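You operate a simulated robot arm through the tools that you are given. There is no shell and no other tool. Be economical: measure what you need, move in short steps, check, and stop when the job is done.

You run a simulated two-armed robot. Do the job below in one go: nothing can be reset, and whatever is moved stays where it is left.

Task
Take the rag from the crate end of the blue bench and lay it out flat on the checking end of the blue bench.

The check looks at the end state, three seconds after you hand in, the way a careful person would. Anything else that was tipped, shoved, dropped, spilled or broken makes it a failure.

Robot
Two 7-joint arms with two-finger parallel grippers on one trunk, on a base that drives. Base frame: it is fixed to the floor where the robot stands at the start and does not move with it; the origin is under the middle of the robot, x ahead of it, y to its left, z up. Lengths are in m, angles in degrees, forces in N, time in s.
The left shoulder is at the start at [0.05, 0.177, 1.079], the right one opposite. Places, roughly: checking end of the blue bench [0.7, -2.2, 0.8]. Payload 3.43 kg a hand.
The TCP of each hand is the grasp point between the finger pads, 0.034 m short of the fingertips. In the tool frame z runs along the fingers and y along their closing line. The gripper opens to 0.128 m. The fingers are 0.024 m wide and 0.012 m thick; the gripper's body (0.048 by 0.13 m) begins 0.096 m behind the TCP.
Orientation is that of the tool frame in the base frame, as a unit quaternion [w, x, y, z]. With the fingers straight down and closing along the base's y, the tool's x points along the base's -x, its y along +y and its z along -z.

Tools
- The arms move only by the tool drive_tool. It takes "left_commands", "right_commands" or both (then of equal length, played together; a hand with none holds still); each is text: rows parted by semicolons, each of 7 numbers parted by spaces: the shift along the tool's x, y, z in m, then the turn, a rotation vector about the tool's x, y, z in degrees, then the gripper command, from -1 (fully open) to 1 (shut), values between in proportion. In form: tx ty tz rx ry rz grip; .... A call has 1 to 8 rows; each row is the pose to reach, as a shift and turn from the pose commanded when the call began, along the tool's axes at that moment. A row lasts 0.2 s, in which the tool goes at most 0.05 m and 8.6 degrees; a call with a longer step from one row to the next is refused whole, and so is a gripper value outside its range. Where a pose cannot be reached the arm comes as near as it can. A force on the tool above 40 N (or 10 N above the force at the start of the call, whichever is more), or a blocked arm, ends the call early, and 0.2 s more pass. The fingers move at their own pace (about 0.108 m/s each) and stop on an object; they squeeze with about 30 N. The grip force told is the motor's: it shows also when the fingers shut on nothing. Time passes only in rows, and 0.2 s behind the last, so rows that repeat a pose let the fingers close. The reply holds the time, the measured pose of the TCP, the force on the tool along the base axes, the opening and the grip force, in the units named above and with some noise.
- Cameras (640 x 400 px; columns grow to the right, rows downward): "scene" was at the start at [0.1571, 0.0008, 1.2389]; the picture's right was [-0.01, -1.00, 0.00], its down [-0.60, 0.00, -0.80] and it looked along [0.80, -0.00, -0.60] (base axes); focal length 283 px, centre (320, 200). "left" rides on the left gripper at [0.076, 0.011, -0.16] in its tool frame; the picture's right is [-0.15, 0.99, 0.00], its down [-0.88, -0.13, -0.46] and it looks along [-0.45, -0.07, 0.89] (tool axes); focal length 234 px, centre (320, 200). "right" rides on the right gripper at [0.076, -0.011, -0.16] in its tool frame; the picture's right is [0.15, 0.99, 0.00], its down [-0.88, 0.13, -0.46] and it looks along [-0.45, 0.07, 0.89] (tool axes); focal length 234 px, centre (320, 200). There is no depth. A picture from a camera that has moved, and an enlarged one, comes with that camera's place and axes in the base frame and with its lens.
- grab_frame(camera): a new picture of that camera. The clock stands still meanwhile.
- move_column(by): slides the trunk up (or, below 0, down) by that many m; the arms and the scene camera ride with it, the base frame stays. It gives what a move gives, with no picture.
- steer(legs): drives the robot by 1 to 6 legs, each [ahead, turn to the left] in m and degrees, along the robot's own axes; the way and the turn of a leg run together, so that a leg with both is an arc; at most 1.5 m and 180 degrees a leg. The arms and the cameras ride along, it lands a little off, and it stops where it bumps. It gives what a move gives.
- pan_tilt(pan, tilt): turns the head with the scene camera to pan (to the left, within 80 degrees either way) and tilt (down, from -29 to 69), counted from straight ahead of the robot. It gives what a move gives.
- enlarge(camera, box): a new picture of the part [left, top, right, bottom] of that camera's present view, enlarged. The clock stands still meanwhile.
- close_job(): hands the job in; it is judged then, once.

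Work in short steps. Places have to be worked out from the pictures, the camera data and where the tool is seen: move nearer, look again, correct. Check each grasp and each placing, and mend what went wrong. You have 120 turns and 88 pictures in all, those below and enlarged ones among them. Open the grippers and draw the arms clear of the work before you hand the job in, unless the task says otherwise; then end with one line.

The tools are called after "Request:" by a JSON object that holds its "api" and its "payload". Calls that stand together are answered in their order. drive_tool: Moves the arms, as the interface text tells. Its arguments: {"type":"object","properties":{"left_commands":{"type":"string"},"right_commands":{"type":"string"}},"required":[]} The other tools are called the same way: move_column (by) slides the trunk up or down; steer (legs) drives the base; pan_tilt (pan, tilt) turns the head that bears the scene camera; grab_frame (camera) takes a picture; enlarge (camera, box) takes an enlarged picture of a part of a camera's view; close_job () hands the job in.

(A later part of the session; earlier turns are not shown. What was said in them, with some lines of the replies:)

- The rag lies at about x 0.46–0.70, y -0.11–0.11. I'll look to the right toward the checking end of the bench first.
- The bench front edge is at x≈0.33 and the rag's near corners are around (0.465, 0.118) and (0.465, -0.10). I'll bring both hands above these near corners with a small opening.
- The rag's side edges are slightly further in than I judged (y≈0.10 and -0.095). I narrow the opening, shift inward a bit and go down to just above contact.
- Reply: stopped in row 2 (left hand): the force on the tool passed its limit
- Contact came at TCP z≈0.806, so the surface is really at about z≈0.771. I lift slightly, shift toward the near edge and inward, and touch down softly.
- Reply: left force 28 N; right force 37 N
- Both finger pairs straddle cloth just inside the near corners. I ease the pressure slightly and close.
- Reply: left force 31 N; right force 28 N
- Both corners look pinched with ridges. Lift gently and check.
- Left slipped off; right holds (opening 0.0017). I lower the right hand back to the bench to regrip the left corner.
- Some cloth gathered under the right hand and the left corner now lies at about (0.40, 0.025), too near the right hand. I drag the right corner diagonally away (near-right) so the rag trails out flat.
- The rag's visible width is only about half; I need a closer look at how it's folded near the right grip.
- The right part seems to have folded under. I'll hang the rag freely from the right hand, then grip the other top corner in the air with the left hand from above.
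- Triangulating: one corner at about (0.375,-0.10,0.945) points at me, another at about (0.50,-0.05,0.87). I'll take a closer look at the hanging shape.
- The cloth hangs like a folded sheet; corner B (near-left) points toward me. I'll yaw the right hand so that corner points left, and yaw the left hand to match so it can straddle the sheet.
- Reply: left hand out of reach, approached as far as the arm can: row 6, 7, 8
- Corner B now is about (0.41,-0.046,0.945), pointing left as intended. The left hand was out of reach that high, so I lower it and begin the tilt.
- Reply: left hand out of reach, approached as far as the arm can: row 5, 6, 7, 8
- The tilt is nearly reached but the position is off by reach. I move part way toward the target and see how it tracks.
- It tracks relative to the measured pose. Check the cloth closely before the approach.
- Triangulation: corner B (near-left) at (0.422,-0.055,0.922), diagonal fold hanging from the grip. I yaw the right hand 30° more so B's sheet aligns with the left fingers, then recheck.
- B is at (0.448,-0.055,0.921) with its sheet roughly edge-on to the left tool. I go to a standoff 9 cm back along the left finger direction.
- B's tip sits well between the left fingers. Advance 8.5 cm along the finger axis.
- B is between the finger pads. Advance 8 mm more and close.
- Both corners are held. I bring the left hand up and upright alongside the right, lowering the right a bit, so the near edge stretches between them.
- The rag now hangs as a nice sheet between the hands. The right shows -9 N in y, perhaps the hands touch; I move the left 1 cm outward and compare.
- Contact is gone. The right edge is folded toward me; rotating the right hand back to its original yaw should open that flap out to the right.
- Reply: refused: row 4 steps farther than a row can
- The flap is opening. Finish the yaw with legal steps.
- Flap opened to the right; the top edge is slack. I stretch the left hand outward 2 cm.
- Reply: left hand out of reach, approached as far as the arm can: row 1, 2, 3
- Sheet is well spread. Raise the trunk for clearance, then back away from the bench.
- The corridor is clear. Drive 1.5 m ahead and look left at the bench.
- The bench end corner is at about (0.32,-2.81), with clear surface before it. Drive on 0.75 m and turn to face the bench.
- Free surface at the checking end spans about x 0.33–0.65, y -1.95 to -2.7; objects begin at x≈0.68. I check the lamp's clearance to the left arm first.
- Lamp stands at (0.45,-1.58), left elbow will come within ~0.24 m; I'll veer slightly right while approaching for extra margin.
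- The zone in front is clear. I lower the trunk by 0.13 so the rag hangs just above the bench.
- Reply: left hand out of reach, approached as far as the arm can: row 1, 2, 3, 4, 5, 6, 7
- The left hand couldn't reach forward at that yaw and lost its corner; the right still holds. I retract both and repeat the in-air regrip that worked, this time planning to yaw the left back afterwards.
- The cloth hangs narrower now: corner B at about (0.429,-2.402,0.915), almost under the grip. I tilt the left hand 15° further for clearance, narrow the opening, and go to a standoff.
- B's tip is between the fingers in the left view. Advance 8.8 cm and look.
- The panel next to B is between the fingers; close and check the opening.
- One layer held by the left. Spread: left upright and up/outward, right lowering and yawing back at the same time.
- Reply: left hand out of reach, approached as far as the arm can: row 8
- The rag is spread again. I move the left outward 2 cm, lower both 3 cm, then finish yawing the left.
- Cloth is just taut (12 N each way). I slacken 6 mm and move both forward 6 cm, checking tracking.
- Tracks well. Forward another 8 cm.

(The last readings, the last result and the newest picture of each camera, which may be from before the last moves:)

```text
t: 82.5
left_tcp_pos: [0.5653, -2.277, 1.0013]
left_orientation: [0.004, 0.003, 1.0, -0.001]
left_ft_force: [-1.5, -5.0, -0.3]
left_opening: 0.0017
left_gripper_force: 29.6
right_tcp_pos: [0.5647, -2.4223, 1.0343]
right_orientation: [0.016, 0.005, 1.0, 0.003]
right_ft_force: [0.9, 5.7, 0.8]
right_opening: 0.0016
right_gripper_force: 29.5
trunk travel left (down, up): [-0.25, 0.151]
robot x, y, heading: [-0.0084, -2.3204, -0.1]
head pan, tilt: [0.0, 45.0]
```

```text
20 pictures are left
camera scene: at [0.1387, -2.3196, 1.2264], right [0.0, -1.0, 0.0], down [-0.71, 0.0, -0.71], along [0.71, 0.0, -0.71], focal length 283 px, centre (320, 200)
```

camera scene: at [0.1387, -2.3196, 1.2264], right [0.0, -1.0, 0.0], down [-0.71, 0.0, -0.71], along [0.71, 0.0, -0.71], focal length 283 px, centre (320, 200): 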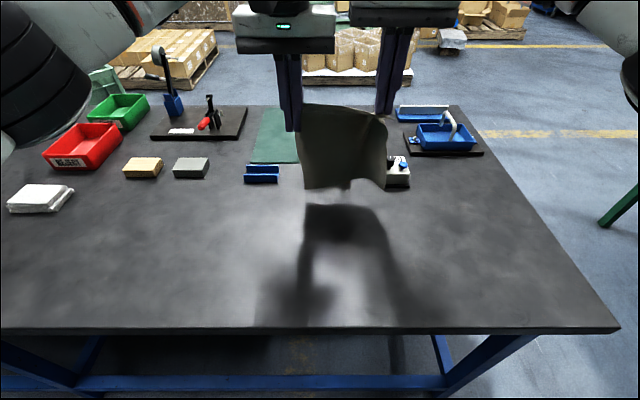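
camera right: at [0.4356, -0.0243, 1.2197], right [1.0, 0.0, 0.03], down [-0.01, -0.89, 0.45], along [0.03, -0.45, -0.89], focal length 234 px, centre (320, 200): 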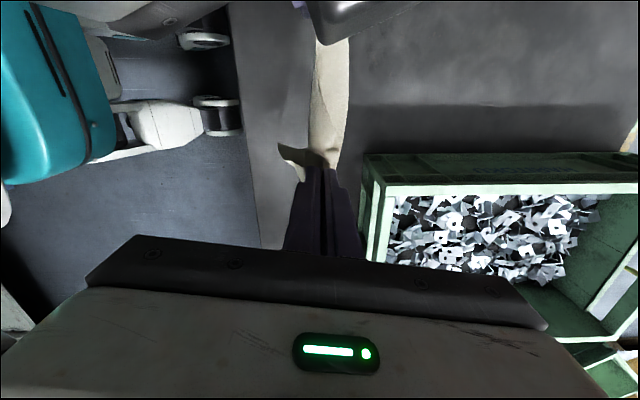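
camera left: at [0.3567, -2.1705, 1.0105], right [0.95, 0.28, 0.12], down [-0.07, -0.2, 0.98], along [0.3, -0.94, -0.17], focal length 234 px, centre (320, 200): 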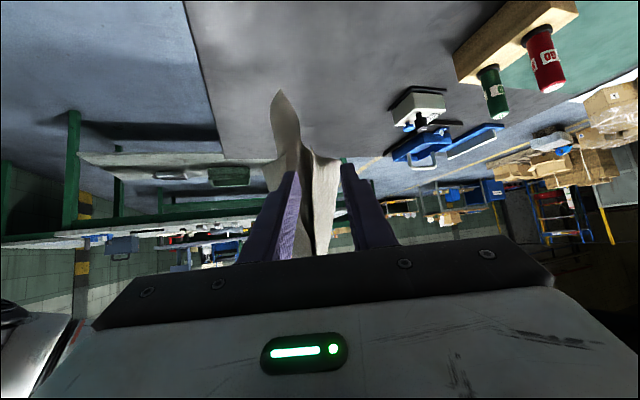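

Bottom edge hangs at about x 0.58, 5 cm above the bench. I lay it: lower to touch, then draw back along an arc.

Request:
{"api": "drive_tool", "payload": {"left_commands": "0 0 0.02 0 0 0 1; 0.005 0 0.038 0 0 0 1; 0.03 0 0.042 0 0 0 1; 0.063 0 0.047 0 0 0 1; 0.085 0 0.056 0 0 0 1; 0.106 0 0.067 0 0 0 1; 0.125 0 0.08 0 0 0 1; 0.142 0 0.094 0 0 0 1", "right_commands": "0 0 0.02 0 0 0 1; 0.005 0 0.042 0 0 0 1; 0.03 0 0.049 0 0 0 1; 0.063 0 0.057 0 0 0 1; 0.085 0 0.067 0 0 0 1; 0.106 0 0.079 0 0 0 1; 0.125 0 0.095 0 0 0 1; 0.142 0 0.111 0 0 0 1"}}

Request:
{"api": "grab_frame", "payload": {"camera": "scene"}}

```text
t: 84.3
left_tcp_pos: [0.4247, -2.2743, 0.9073]
left_orientation: [0.003, 0.002, 1.0, -0.001]
left_ft_force: [-0.5, -6.4, -0.9]
left_opening: 0.0015
left_gripper_force: 30.2
right_tcp_pos: [0.4267, -2.4179, 0.9174]
right_orientation: [0.016, 0.006, 1.0, 0.002]
right_ft_force: [0.6, 5.6, 0.2]
right_opening: 0.0021
right_gripper_force: 30.2
trunk travel left (down, up): [-0.25, 0.151]
robot x, y, heading: [-0.0136, -2.3211, -0.0]
head pan, tilt: [0.0, 45.0]
```

```text
19 pictures are left
camera scene: at [0.1386, -2.3196, 1.2264], right [0.0, -1.0, 0.0], down [-0.71, 0.0, -0.71], along [0.71, 0.0, -0.71], focal length 283 px, centre (320, 200)
```

scene: 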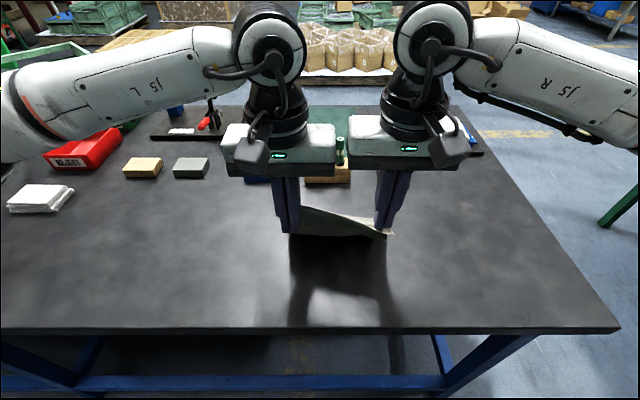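

Continue the arc down to the bench.

Request:
{"api": "drive_tool", "payload": {"left_commands": "0.014 0 0.02 0 0 0 1; 0.026 0 0.04 0 0 0 1; 0.035 0 0.06 0 0 0 1; 0.042 0 0.075 0 0 0 1; 0.047 0 0.088 0 0 0 1; 0.052 0 0.095 0 0 0 1; 0.052 0 0.095 0 0 0 1", "right_commands": "0.014 0 0.02 0 0 0 1; 0.026 0 0.043 0 0 0 1; 0.035 0 0.066 0 0 0 1; 0.042 0 0.085 0 0 0 1; 0.047 0 0.099 0 0 0 1; 0.052 0 0.108 0 0 0 1; 0.052 0 0.108 0 0 0 1"}}

Request:
{"api": "grab_frame", "payload": {"camera": "scene"}}

Request:
{"api": "grab_frame", "payload": {"camera": "left"}}

```text
t: 85.9
left_tcp_pos: [0.373, -2.2747, 0.8095]
left_orientation: [0.003, 0.002, 1.0, -0.001]
left_ft_force: [-1.9, -9.1, -2.7]
left_opening: 0.0015
left_gripper_force: 30.5
right_tcp_pos: [0.3758, -2.4182, 0.8102]
right_orientation: [0.015, 0.006, 1.0, 0.002]
right_ft_force: [1.5, 9.5, 3.4]
right_opening: 0.0015
right_gripper_force: 30.0
trunk travel left (down, up): [-0.25, 0.151]
robot x, y, heading: [-0.0102, -2.3203, -0.2]
head pan, tilt: [0.0, 45.0]
```

```text
18 pictures are left
camera scene: at [0.1387, -2.3196, 1.2264], right [0.0, -1.0, 0.0], down [-0.71, 0.0, -0.71], along [0.71, 0.0, -0.71], focal length 283 px, centre (320, 200)
```

scene: 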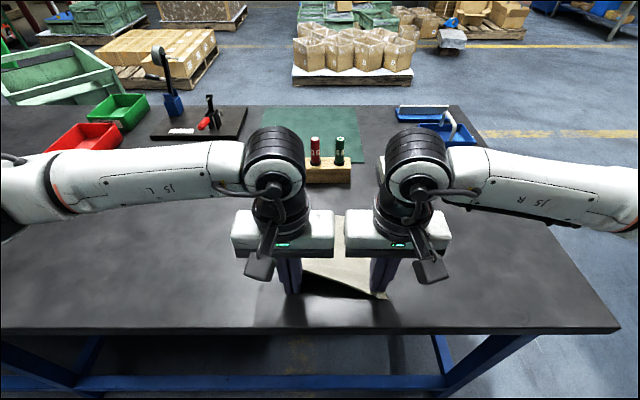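

```text
17 pictures are left
camera left: at [0.2974, -2.2626, 0.9698], right [0.15, 0.99, 0.0], down [0.88, -0.13, 0.46], along [0.46, -0.07, -0.89], focal length 234 px, centre (320, 200)
```

left: 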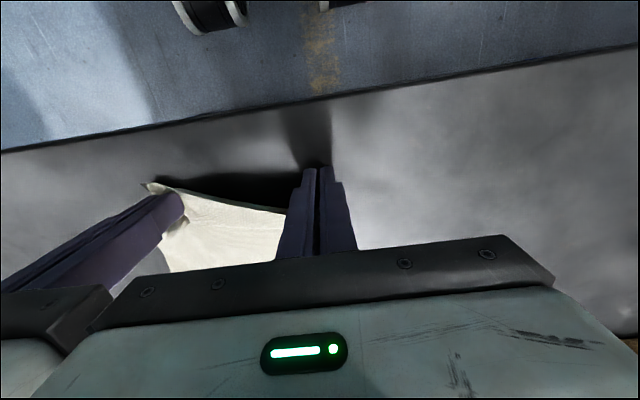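

The near edge is down; left corner sits slightly higher on the fingers. I relax the tension, open both hands a little, and then lift straight up.

Request:
{"api": "drive_tool", "payload": {"left_commands": "0 -0.004 0 0 0 0 1; 0 -0.004 0 0 0 0 0.7; 0 -0.004 0 0 0 0 0.4; 0 -0.004 0 0 0 0 0.4; 0 -0.004 0 0 0 0 0.4; 0 -0.004 0 0 0 0 0.4", "right_commands": "0 0 0.002 0 0 0 1; 0 0 0.002 0 0 0 0.8; 0 0 0.002 0 0 0 0.6; 0 0 0.001 0 0 0 0.5; 0 0 0.001 0 0 0 0.5; 0 0 0.001 0 0 0 0.5"}}

Request:
{"api": "grab_frame", "payload": {"camera": "left"}}

Request:
{"api": "grab_frame", "payload": {"camera": "right"}}

```text
t: 87.3
left_tcp_pos: [0.3745, -2.2785, 0.8112]
left_orientation: [0.003, 0.003, 1.0, -0.001]
left_ft_force: [0.6, -0.7, 0.3]
left_opening: 0.0384
left_gripper_force: 0.1
right_tcp_pos: [0.3775, -2.4181, 0.8082]
right_orientation: [0.016, 0.005, 1.0, 0.001]
right_ft_force: [-0.1, -0.1, -0.4]
right_opening: 0.0319
right_gripper_force: 0.0
trunk travel left (down, up): [-0.25, 0.151]
robot x, y, heading: [-0.0115, -2.3184, 0.1]
head pan, tilt: [0.0, 45.0]
```

```text
16 pictures are left
camera left: at [0.2978, -2.2663, 0.9706], right [0.15, 0.99, 0.0], down [0.88, -0.13, 0.46], along [0.46, -0.07, -0.89], focal length 234 px, centre (320, 200)
```

left: 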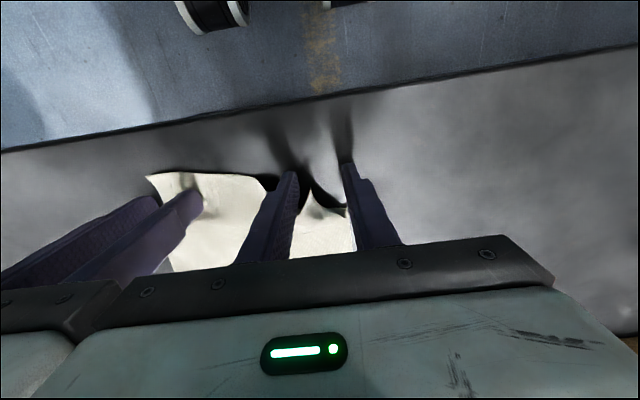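

```text
15 pictures are left
camera right: at [0.2958, -2.4304, 0.9658], right [-0.14, 0.99, 0.0], down [0.87, 0.12, 0.48], along [0.48, 0.07, -0.88], focal length 234 px, centre (320, 200)
```

right: 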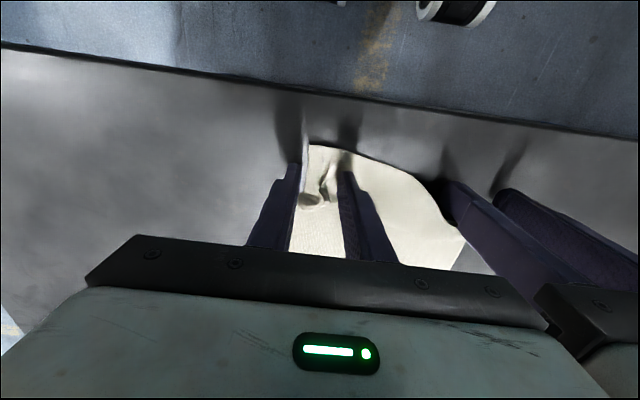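

Cloth is released on both sides. Lift straight up and then back, and look.

Request:
{"api": "drive_tool", "payload": {"left_commands": "0 0 -0.02 0 0 0 0.4; 0 0 -0.05 0 0 0 0.4; 0 0 -0.08 0 0 0 0.4; 0 0.03 -0.11 0 0 0 0.4; 0 0.065 -0.12 0 0 0 0.4; 0 0.1 -0.12 0 0 0 0.4; 0 0.14 -0.12 0 0 0 0.4", "right_commands": "0 0 -0.02 0 0 0 0.5; 0 0 -0.05 0 0 0 0.5; 0 0 -0.08 0 0 0 0.5; 0 -0.03 -0.11 0 0 0 0.5; 0 -0.065 -0.12 0 0 0 0.5; 0 -0.1 -0.12 0 0 0 0.5; 0 -0.13 -0.12 0 0 0 0.5"}}

Request:
{"api": "grab_frame", "payload": {"camera": "scene"}}

Request:
{"api": "enlarge", "payload": {"camera": "scene", "box": [240, 180, 420, 320]}}

```text
t: 88.9
left_tcp_pos: [0.3751, -2.1373, 0.9308]
left_orientation: [0.003, 0.004, 1.0, -0.001]
left_ft_force: [0.1, -0.4, 0.0]
left_opening: 0.0384
left_gripper_force: 0.0
right_tcp_pos: [0.3722, -2.5503, 0.9282]
right_orientation: [0.015, 0.004, 1.0, 0.002]
right_ft_force: [0.4, 0.1, -0.7]
right_opening: 0.0319
right_gripper_force: 0.1
trunk travel left (down, up): [-0.25, 0.151]
robot x, y, heading: [-0.0111, -2.3193, 0.1]
head pan, tilt: [0.0, 45.0]
```

```text
14 pictures are left
camera scene: at [0.1385, -2.3195, 1.2265], right [0.0, -1.0, 0.0], down [-0.71, 0.0, -0.71], along [0.71, 0.0, -0.71], focal length 283 px, centre (320, 200)
```

scene: 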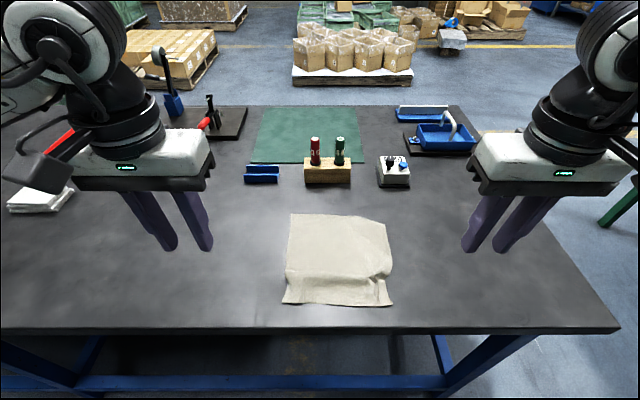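

```text
2.86 times, centred on (330, 250) of scene
camera zoom: at [0.1385, -2.3195, 1.2265], right [0.0, -1.0, 0.0], down [-0.71, 0.0, -0.71], along [0.71, 0.0, -0.71], focal length 809 px, centre (291, 57)
```

zoom: 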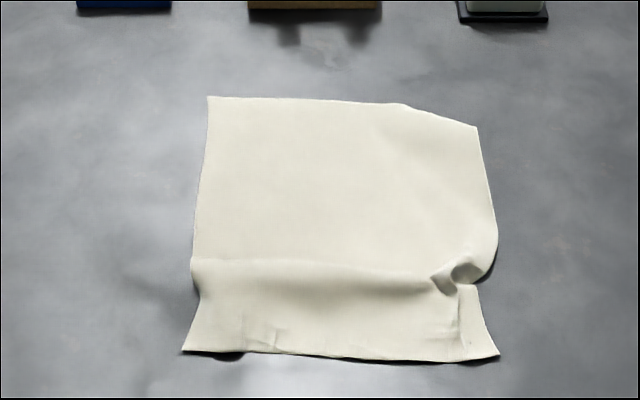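

Nearly flat, but a ripple runs across near x≈0.40, with a wrinkle at the right and perhaps a tucked far-right corner. I'll press closed fingertips on the rag beyond the ripple and push outward; first hover.

Request:
{"api": "drive_tool", "payload": {"left_commands": "-0.015 -0.022 0 0 0 0 0.6; -0.03 -0.045 0 0 0 0 0.8; -0.05 -0.07 0.02 0 0 0 1; -0.07 -0.1 0.04 0 0 0 1; -0.085 -0.125 0.065 0 0 0 1; -0.095 -0.148 0.09 0 0 0 1; -0.095 -0.148 0.112 0 0 0 1", "right_commands": "-0.015 0.02 0 0 0 0 0.6; -0.03 0.04 0 0 0 0 0.8; -0.05 0.06 0.02 0 0 0 1; -0.07 0.08 0.04 0 0 0 1; -0.085 0.1 0.065 0 0 0 1; -0.098 0.12 0.09 0 0 0 1; -0.098 0.12 0.11 0 0 0 1"}}

Request:
{"api": "drive_tool", "payload": {"left_commands": "0 0 0.004 0 0 0 1; 0 0 0.008 0 0 0 1; 0 0 0.011 0 0 0 1; 0 0 0.011 0 0 0 1", "right_commands": "0 0 0.004 0 0 0 1; 0 0 0.008 0 0 0 1; 0 0 0.011 0 0 0 1; 0 0 0.011 0 0 0 1"}}

```text
t: 90.5
left_tcp_pos: [0.4676, -2.2883, 0.8189]
left_orientation: [0.003, 0.003, 1.0, -0.001]
left_ft_force: [-0.4, -0.4, -0.5]
left_opening: 0.0
left_gripper_force: 29.6
right_tcp_pos: [0.4754, -2.4291, 0.8212]
right_orientation: [0.015, 0.005, 1.0, 0.002]
right_ft_force: [1.5, 0.1, -1.1]
right_opening: 0.0
right_gripper_force: 30.1
trunk travel left (down, up): [-0.25, 0.151]
robot x, y, heading: [-0.0128, -2.3172, -0.1]
head pan, tilt: [0.0, 45.0]
```

```text
t: 91.5
left_tcp_pos: [0.4692, -2.2883, 0.8073]
left_orientation: [0.003, 0.003, 1.0, 0.0]
left_ft_force: [0.1, 0.3, 0.1]
left_opening: 0.0
left_gripper_force: 30.2
right_tcp_pos: [0.4754, -2.4303, 0.8094]
right_orientation: [0.016, 0.005, 1.0, 0.001]
right_ft_force: [0.3, 0.5, 0.8]
right_opening: 0.0
right_gripper_force: 30.3
trunk travel left (down, up): [-0.25, 0.151]
robot x, y, heading: [-0.0137, -2.3189, 0.0]
head pan, tilt: [0.0, 45.0]
```

Not yet in contact. Press 3–5 mm more, then push forward 1.5 cm and slightly apart.

Request:
{"api": "drive_tool", "payload": {"left_commands": "0 0 0.002 0 0 0 1; 0 0 0.0035 0 0 0 1; -0.004 0.001 0.0035 0 0 0 1; -0.008 0.002 0.0035 0 0 0 1; -0.012 0.003 0.0035 0 0 0 1; -0.016 0.004 0.0035 0 0 0 1; -0.016 0.004 0.0035 0 0 0 1", "right_commands": "0 0 0.003 0 0 0 1; 0 0 0.0055 0 0 0 1; -0.004 -0.002 0.0055 0 0 0 1; -0.008 -0.004 0.0055 0 0 0 1; -0.012 -0.006 0.0055 0 0 0 1; -0.016 -0.008 0.0055 0 0 0 1; -0.016 -0.008 0.0055 0 0 0 1"}}

Request:
{"api": "enlarge", "payload": {"camera": "scene", "box": [240, 180, 420, 320]}}

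```text
t: 93.1
left_tcp_pos: [0.4842, -2.2837, 0.8055]
left_orientation: [0.004, 0.004, 1.0, -0.002]
left_ft_force: [-1.3, -1.9, 5.9]
left_opening: 0.0
left_gripper_force: 29.8
right_tcp_pos: [0.4909, -2.437, 0.8055]
right_orientation: [0.015, 0.005, 1.0, 0.003]
right_ft_force: [-0.9, 1.4, 2.7]
right_opening: 0.0
right_gripper_force: 29.7
trunk travel left (down, up): [-0.25, 0.151]
robot x, y, heading: [-0.0132, -2.3176, 0.0]
head pan, tilt: [0.0, 45.0]
```

```text
2.86 times, centred on (330, 250) of scene
camera zoom: at [0.138, -2.3196, 1.2265], right [0.0, -1.0, 0.0], down [-0.71, 0.0, -0.71], along [0.71, 0.0, -0.71], focal length 809 px, centre (291, 57)
```

zoom: 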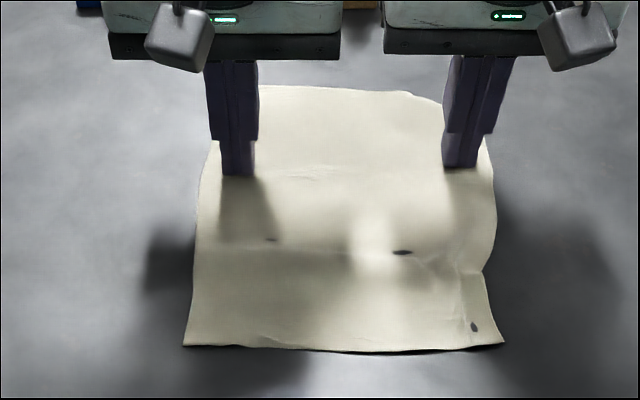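

The ripple is gone. Lift off and check the far-right corner.

Request:
{"api": "drive_tool", "payload": {"left_commands": "0 0 -0.02 0 0 0 1; 0 0 -0.06 0 0 0 1; 0 0.02 -0.1 0 0 0 1; 0.02 0.06 -0.12 0 0 0 1; 0.05 0.1 -0.12 0 0 0 1; 0.08 0.14 -0.12 0 0 0 1", "right_commands": "0 0 -0.02 0 0 0 1; 0 0 -0.06 0 0 0 1; 0 -0.02 -0.1 0 0 0 1; 0.02 -0.06 -0.12 0 0 0 1; 0.05 -0.1 -0.12 0 0 0 1; 0.08 -0.14 -0.12 0 0 0 1"}}

Request:
{"api": "enlarge", "payload": {"camera": "scene", "box": [270, 190, 410, 310]}}

```text
t: 94.5
left_tcp_pos: [0.4027, -2.1429, 0.9233]
left_orientation: [0.005, 0.004, 1.0, -0.001]
left_ft_force: [0.1, -0.4, 0.8]
left_opening: 0.0003
left_gripper_force: 30.0
right_tcp_pos: [0.4019, -2.577, 0.9229]
right_orientation: [0.016, 0.006, 1.0, 0.002]
right_ft_force: [-0.6, -1.4, 1.2]
right_opening: 0.0
right_gripper_force: 30.2
trunk travel left (down, up): [-0.25, 0.151]
robot x, y, heading: [-0.0095, -2.3216, -0.1]
head pan, tilt: [0.0, 45.0]
```

```text
3.33 times, centred on (340, 250) of scene
camera zoom: at [0.1381, -2.3196, 1.2266], right [0.0, -1.0, 0.0], down [-0.71, 0.0, -0.71], along [0.71, 0.0, -0.71], focal length 943 px, centre (253, 33)
```

zoom: 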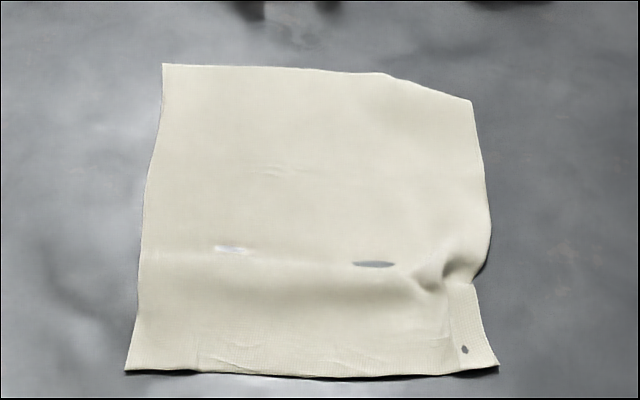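

The far-right corner looks tucked under along a diagonal. I look closer with the right wrist camera.

Request:
{"api": "enlarge", "payload": {"camera": "right", "box": [330, 140, 490, 260]}}

```text
3.33 times, centred on (410, 200) of right
camera zoom: at [0.322, -2.5895, 1.0809], right [-0.14, 0.99, 0.0], down [0.87, 0.12, 0.48], along [0.48, 0.07, -0.88], focal length 781 px, centre (20, 200)
```

zoom: 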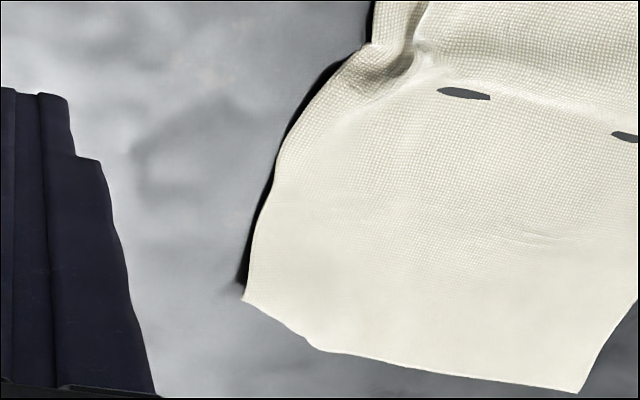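

Measuring the outline: the right edge is ~2 cm short because of the wrinkle near (0.40,-2.44), which pulls the far-right corner in. I'll press near that corner and push it outward while the left holds the cloth.

Request:
{"api": "drive_tool", "payload": {"left_commands": "-0.02 -0.03 0 0 0 0 1; -0.045 -0.06 0.02 0 0 0 1; -0.065 -0.09 0.045 0 0 0 1; -0.08 -0.12 0.07 0 0 0 1; -0.087 -0.147 0.1 0 0 0 1; -0.087 -0.147 0.113 0 0 0 1; -0.087 -0.147 0.1175 0 0 0 1; -0.087 -0.147 0.119 0 0 0 1", "right_commands": "-0.03 0.03 0 0 0 0 1; -0.055 0.06 0.02 0 0 0 1; -0.08 0.09 0.045 0 0 0 1; -0.095 0.12 0.07 0 0 0 1; -0.103 0.14 0.1 0 0 0 1; -0.103 0.14 0.113 0 0 0 1; -0.103 0.14 0.117 0 0 0 1; -0.103 0.14 0.1185 0 0 0 1"}}

Request:
{"api": "drive_tool", "payload": {"left_commands": "0 0 0 0 0 0 1; 0 0 0 0 0 0 1; 0 0 0 0 0 0 1; 0 0 0 0 0 0 1; 0 0 0 0 0 0 1; 0 0 0 0 0 0 1; 0 0 0 0 0 0 1", "right_commands": "0 0 0.001 0 0 0 1; -0.005 -0.001 0.001 0 0 0 1; -0.01 -0.002 0.001 0 0 0 1; -0.015 -0.003 0.001 0 0 0 1; -0.02 -0.004 0.001 0 0 0 1; -0.025 -0.005 0.001 0 0 0 1; -0.025 -0.005 0.001 0 0 0 1"}}

Request:
{"api": "enlarge", "payload": {"camera": "scene", "box": [260, 190, 420, 310]}}

```text
t: 96.3
left_tcp_pos: [0.492, -2.2895, 0.8063]
left_orientation: [0.003, 0.002, 1.0, -0.001]
left_ft_force: [0.7, -0.5, -0.1]
left_opening: 0.0001
left_gripper_force: 29.9
right_tcp_pos: [0.5131, -2.4377, 0.808]
right_orientation: [0.016, 0.005, 1.0, 0.002]
right_ft_force: [0.2, -0.6, -0.6]
right_opening: 0.0
right_gripper_force: 29.8
trunk travel left (down, up): [-0.25, 0.151]
robot x, y, heading: [-0.0114, -2.3228, 0.0]
head pan, tilt: [0.0, 45.0]
```

```text
t: 97.9
left_tcp_pos: [0.4916, -2.2894, 0.8066]
left_orientation: [0.003, 0.002, 1.0, 0.0]
left_ft_force: [-0.3, 0.2, -0.8]
left_opening: 0.0001
left_gripper_force: 30.3
right_tcp_pos: [0.539, -2.4435, 0.8078]
right_orientation: [0.015, 0.006, 1.0, 0.001]
right_ft_force: [0.5, -0.3, -1.1]
right_opening: 0.0
right_gripper_force: 30.0
trunk travel left (down, up): [-0.25, 0.151]
robot x, y, heading: [-0.0108, -2.3243, -0.4]
head pan, tilt: [0.0, 45.0]
```

```text
3.33 times, centred on (340, 250) of scene
camera zoom: at [0.1387, -2.3196, 1.2264], right [0.0, -1.0, 0.0], down [-0.71, 0.0, -0.71], along [0.71, 0.0, -0.71], focal length 943 px, centre (253, 33)
```

zoom: 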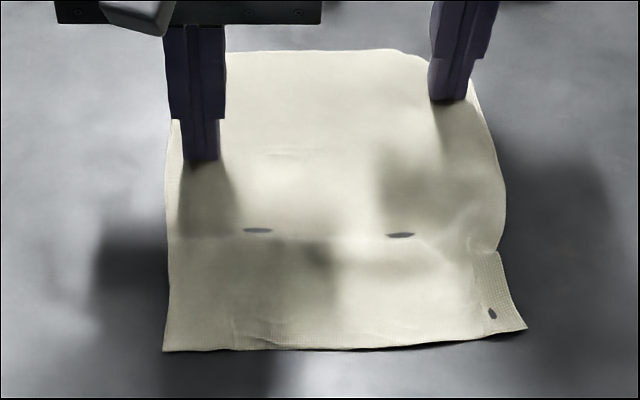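

That moved the whole right side without opening the wrinkle. Now I'll pin the far part with the left hand and pull the near-right corner back with the right.

Request:
{"api": "drive_tool", "payload": {"left_commands": "0 0 -0.02 0 0 0 1; 0 0 -0.02 0 0 0 1; 0 0 -0.02 0 0 0 1; 0 0 -0.02 0 0 0 1; 0.006 -0.02 -0.02 0 0 0 1; 0.012 -0.046 -0.02 0 0 0 1; 0.012 -0.046 -0.005 0 0 0 1; 0.012 -0.046 0.003 0 0 0 1", "right_commands": "0 0 -0.025 0 0 0 1; 0.04 0 -0.025 0 0 0 1; 0.08 0 -0.025 0 0 0 1; 0.12 -0.005 -0.025 0 0 0 1; 0.147 -0.0085 -0.025 0 0 0 1; 0.147 -0.0085 -0.02 0 0 0 1; 0.147 -0.0085 -0.005 0 0 0 1; 0.147 -0.0085 0.003 0 0 0 1"}}

Request:
{"api": "drive_tool", "payload": {"left_commands": "0 0 0.001 0 0 0 1; 0 0 0.002 0 0 0 1; 0 0 0.002 0 0 0 1", "right_commands": "0 0 0.001 0 0 0 1; 0 0 0.001 0 0 0 1; 0 0 0.001 0 0 0 1"}}

```text
t: 99.8
left_tcp_pos: [0.4791, -2.3371, 0.8058]
left_orientation: [0.005, 0.004, 1.0, -0.003]
left_ft_force: [0.1, -0.7, 4.3]
left_opening: 0.0
left_gripper_force: 30.0
right_tcp_pos: [0.3934, -2.4504, 0.8051]
right_orientation: [0.023, 0.003, 1.0, 0.004]
right_ft_force: [-1.0, -0.6, 17.1]
right_opening: 0.0003
right_gripper_force: 29.4
trunk travel left (down, up): [-0.25, 0.151]
robot x, y, heading: [-0.0126, -2.3192, -0.1]
head pan, tilt: [0.0, 45.0]
stopped in row 8 (right hand): the force on the tool passed its limit (the readings are from after the stop); the commanded pose is now the measured one
```

```text
t: 100.6
left_tcp_pos: [0.4796, -2.3377, 0.8059]
left_orientation: [0.007, 0.003, 1.0, -0.002]
left_ft_force: [2.5, 0.3, 22.0]
left_opening: 0.0
left_gripper_force: 29.4
right_tcp_pos: [0.3942, -2.4497, 0.8058]
right_orientation: [0.026, 0.005, 1.0, 0.004]
right_ft_force: [1.2, -1.7, 32.1]
right_opening: 0.0001
right_gripper_force: 29.8
trunk travel left (down, up): [-0.25, 0.151]
robot x, y, heading: [-0.0119, -2.3219, 0.0]
head pan, tilt: [0.0, 45.0]
```

Both are pressing (22 N and 32 N). Ease the right a bit and drag it back 2 cm.

Request:
{"api": "drive_tool", "payload": {"left_commands": "0 0 0 0 0 0 1; 0 0 0 0 0 0 1; 0 0 0 0 0 0 1; 0 0 0 0 0 0 1; 0 0 0 0 0 0 1; 0 0 0 0 0 0 1", "right_commands": "0 0 -0.0015 0 0 0 1; 0.005 -0.001 -0.0015 0 0 0 1; 0.01 -0.002 -0.0015 0 0 0 1; 0.015 -0.003 -0.0015 0 0 0 1; 0.02 -0.004 -0.0015 0 0 0 1; 0.02 -0.004 -0.0015 0 0 0 1"}}

Request:
{"api": "enlarge", "payload": {"camera": "scene", "box": [260, 190, 420, 310]}}

```text
t: 102.0
left_tcp_pos: [0.4783, -2.3371, 0.8057]
left_orientation: [0.007, 0.003, 1.0, -0.003]
left_ft_force: [1.3, 1.6, 29.1]
left_opening: 0.0
left_gripper_force: 29.7
right_tcp_pos: [0.3719, -2.453, 0.8057]
right_orientation: [0.023, 0.005, 1.0, 0.004]
right_ft_force: [5.9, 1.8, 26.6]
right_opening: 0.0001
right_gripper_force: 29.2
trunk travel left (down, up): [-0.25, 0.151]
robot x, y, heading: [-0.0075, -2.3183, -0.0]
head pan, tilt: [0.0, 45.0]
```

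```text
3.33 times, centred on (340, 250) of scene
camera zoom: at [0.1353, -2.3189, 1.2271], right [0.0, -1.0, 0.0], down [-0.7, 0.0, -0.71], along [0.71, 0.0, -0.7], focal length 943 px, centre (253, 33)
```

zoom: 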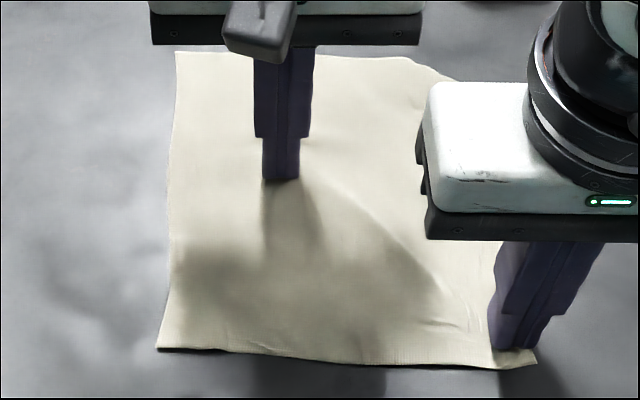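

The wrinkle pulled out. Lift both away and inspect.

Request:
{"api": "drive_tool", "payload": {"left_commands": "0 0 -0.02 0 0 0 1; 0 0 -0.06 0 0 0 1; 0 0.02 -0.1 0 0 0 1; 0.02 0.06 -0.12 0 0 0 1; 0.04 0.1 -0.12 0 0 0 1; 0.06 0.14 -0.12 0 0 0 1; 0.08 0.18 -0.12 0 0 0 1", "right_commands": "0 0 -0.02 0 0 0 1; 0 0 -0.06 0 0 0 1; 0 -0.02 -0.1 0 0 0 1; 0 -0.05 -0.12 0 0 0 1; 0 -0.08 -0.12 0 0 0 1; 0 -0.1 -0.12 0 0 0 1; 0 -0.12 -0.12 0 0 0 1"}}

Request:
{"api": "enlarge", "payload": {"camera": "scene", "box": [260, 190, 420, 310]}}

```text
t: 103.6
left_tcp_pos: [0.4004, -2.1581, 0.9194]
left_orientation: [0.004, 0.003, 1.0, 0.0]
left_ft_force: [0.4, -0.1, 0.2]
left_opening: 0.0001
left_gripper_force: 30.0
right_tcp_pos: [0.3651, -2.5761, 0.9214]
right_orientation: [0.02, 0.004, 1.0, 0.003]
right_ft_force: [1.0, -0.6, -0.7]
right_opening: 0.0001
right_gripper_force: 30.2
trunk travel left (down, up): [-0.25, 0.151]
robot x, y, heading: [-0.0093, -2.3191, -0.0]
head pan, tilt: [0.0, 45.0]
```

```text
3.33 times, centred on (340, 250) of scene
camera zoom: at [0.1382, -2.3195, 1.2265], right [0.0, -1.0, 0.0], down [-0.71, 0.0, -0.71], along [0.71, 0.0, -0.71], focal length 943 px, centre (253, 33)
```

zoom: 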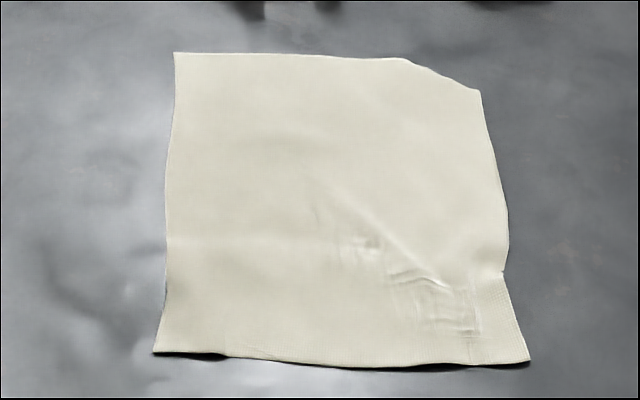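

The rag lies flat with only a small tuck (about 3 cm) at the far-right corner; reworking it risks more than it gains. I open the grippers, raise and back the robot clear, then check a last time.

Request:
{"api": "drive_tool", "payload": {"left_commands": "0 0 -0.03 0 0 0 0; 0 0.02 -0.06 0 0 0 -1; 0 0.02 -0.08 0 0 0 -1; 0 0.02 -0.08 0 0 0 -1", "right_commands": "0 0 -0.03 0 0 0 0; 0 -0.02 -0.06 0 0 0 -1; 0 -0.02 -0.08 0 0 0 -1; 0 -0.02 -0.08 0 0 0 -1"}}

Request:
{"api": "steer", "payload": {"legs": [[-0.25, 0]]}}

Request:
{"api": "grab_frame", "payload": {"camera": "scene"}}

```text
t: 104.6
left_tcp_pos: [0.3999, -2.1364, 1.0]
left_orientation: [0.004, 0.002, 1.0, -0.001]
left_ft_force: [0.2, -0.5, -0.8]
left_opening: 0.1281
left_gripper_force: 0.0
right_tcp_pos: [0.366, -2.5969, 0.9997]
right_orientation: [0.02, 0.006, 1.0, 0.004]
right_ft_force: [-0.1, -0.2, -0.8]
right_opening: 0.1281
right_gripper_force: 0.1
trunk travel left (down, up): [-0.25, 0.151]
robot x, y, heading: [-0.0107, -2.3195, -0.1]
head pan, tilt: [0.0, 45.0]
```

```text
t: 106.4
left_tcp_pos: [0.1494, -2.1365, 1.0012]
left_orientation: [0.004, 0.005, 1.0, -0.001]
left_ft_force: [0.0, 0.4, 0.6]
left_opening: 0.128
left_gripper_force: 0.0
right_tcp_pos: [0.1123, -2.597, 1.0014]
right_orientation: [0.02, 0.006, 1.0, 0.004]
right_ft_force: [0.3, 0.6, 0.2]
right_opening: 0.128
right_gripper_force: 0.0
trunk travel left (down, up): [-0.25, 0.151]
robot x, y, heading: [-0.2628, -2.3219, -0.2]
head pan, tilt: [0.0, 45.0]
```

```text
6 pictures are left
camera scene: at [-0.1125, -2.3196, 1.2265], right [0.0, -1.0, 0.0], down [-0.71, 0.0, -0.71], along [0.71, 0.0, -0.71], focal length 283 px, centre (320, 200)
```

scene: 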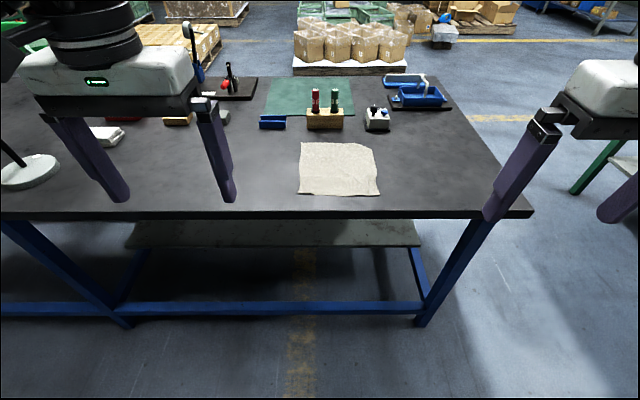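

The rag lies flat on the checking end with nothing else disturbed, grippers open and arms clear of the bench. Hand in.

Request:
{"api": "close_job", "payload": {}}

```text
The job is handed in.
```

I moved the rag to the checking end of the blue bench and laid it out flat, except that its far-right corner is still tucked under by about 3 cm. I saw nothing else disturbed.
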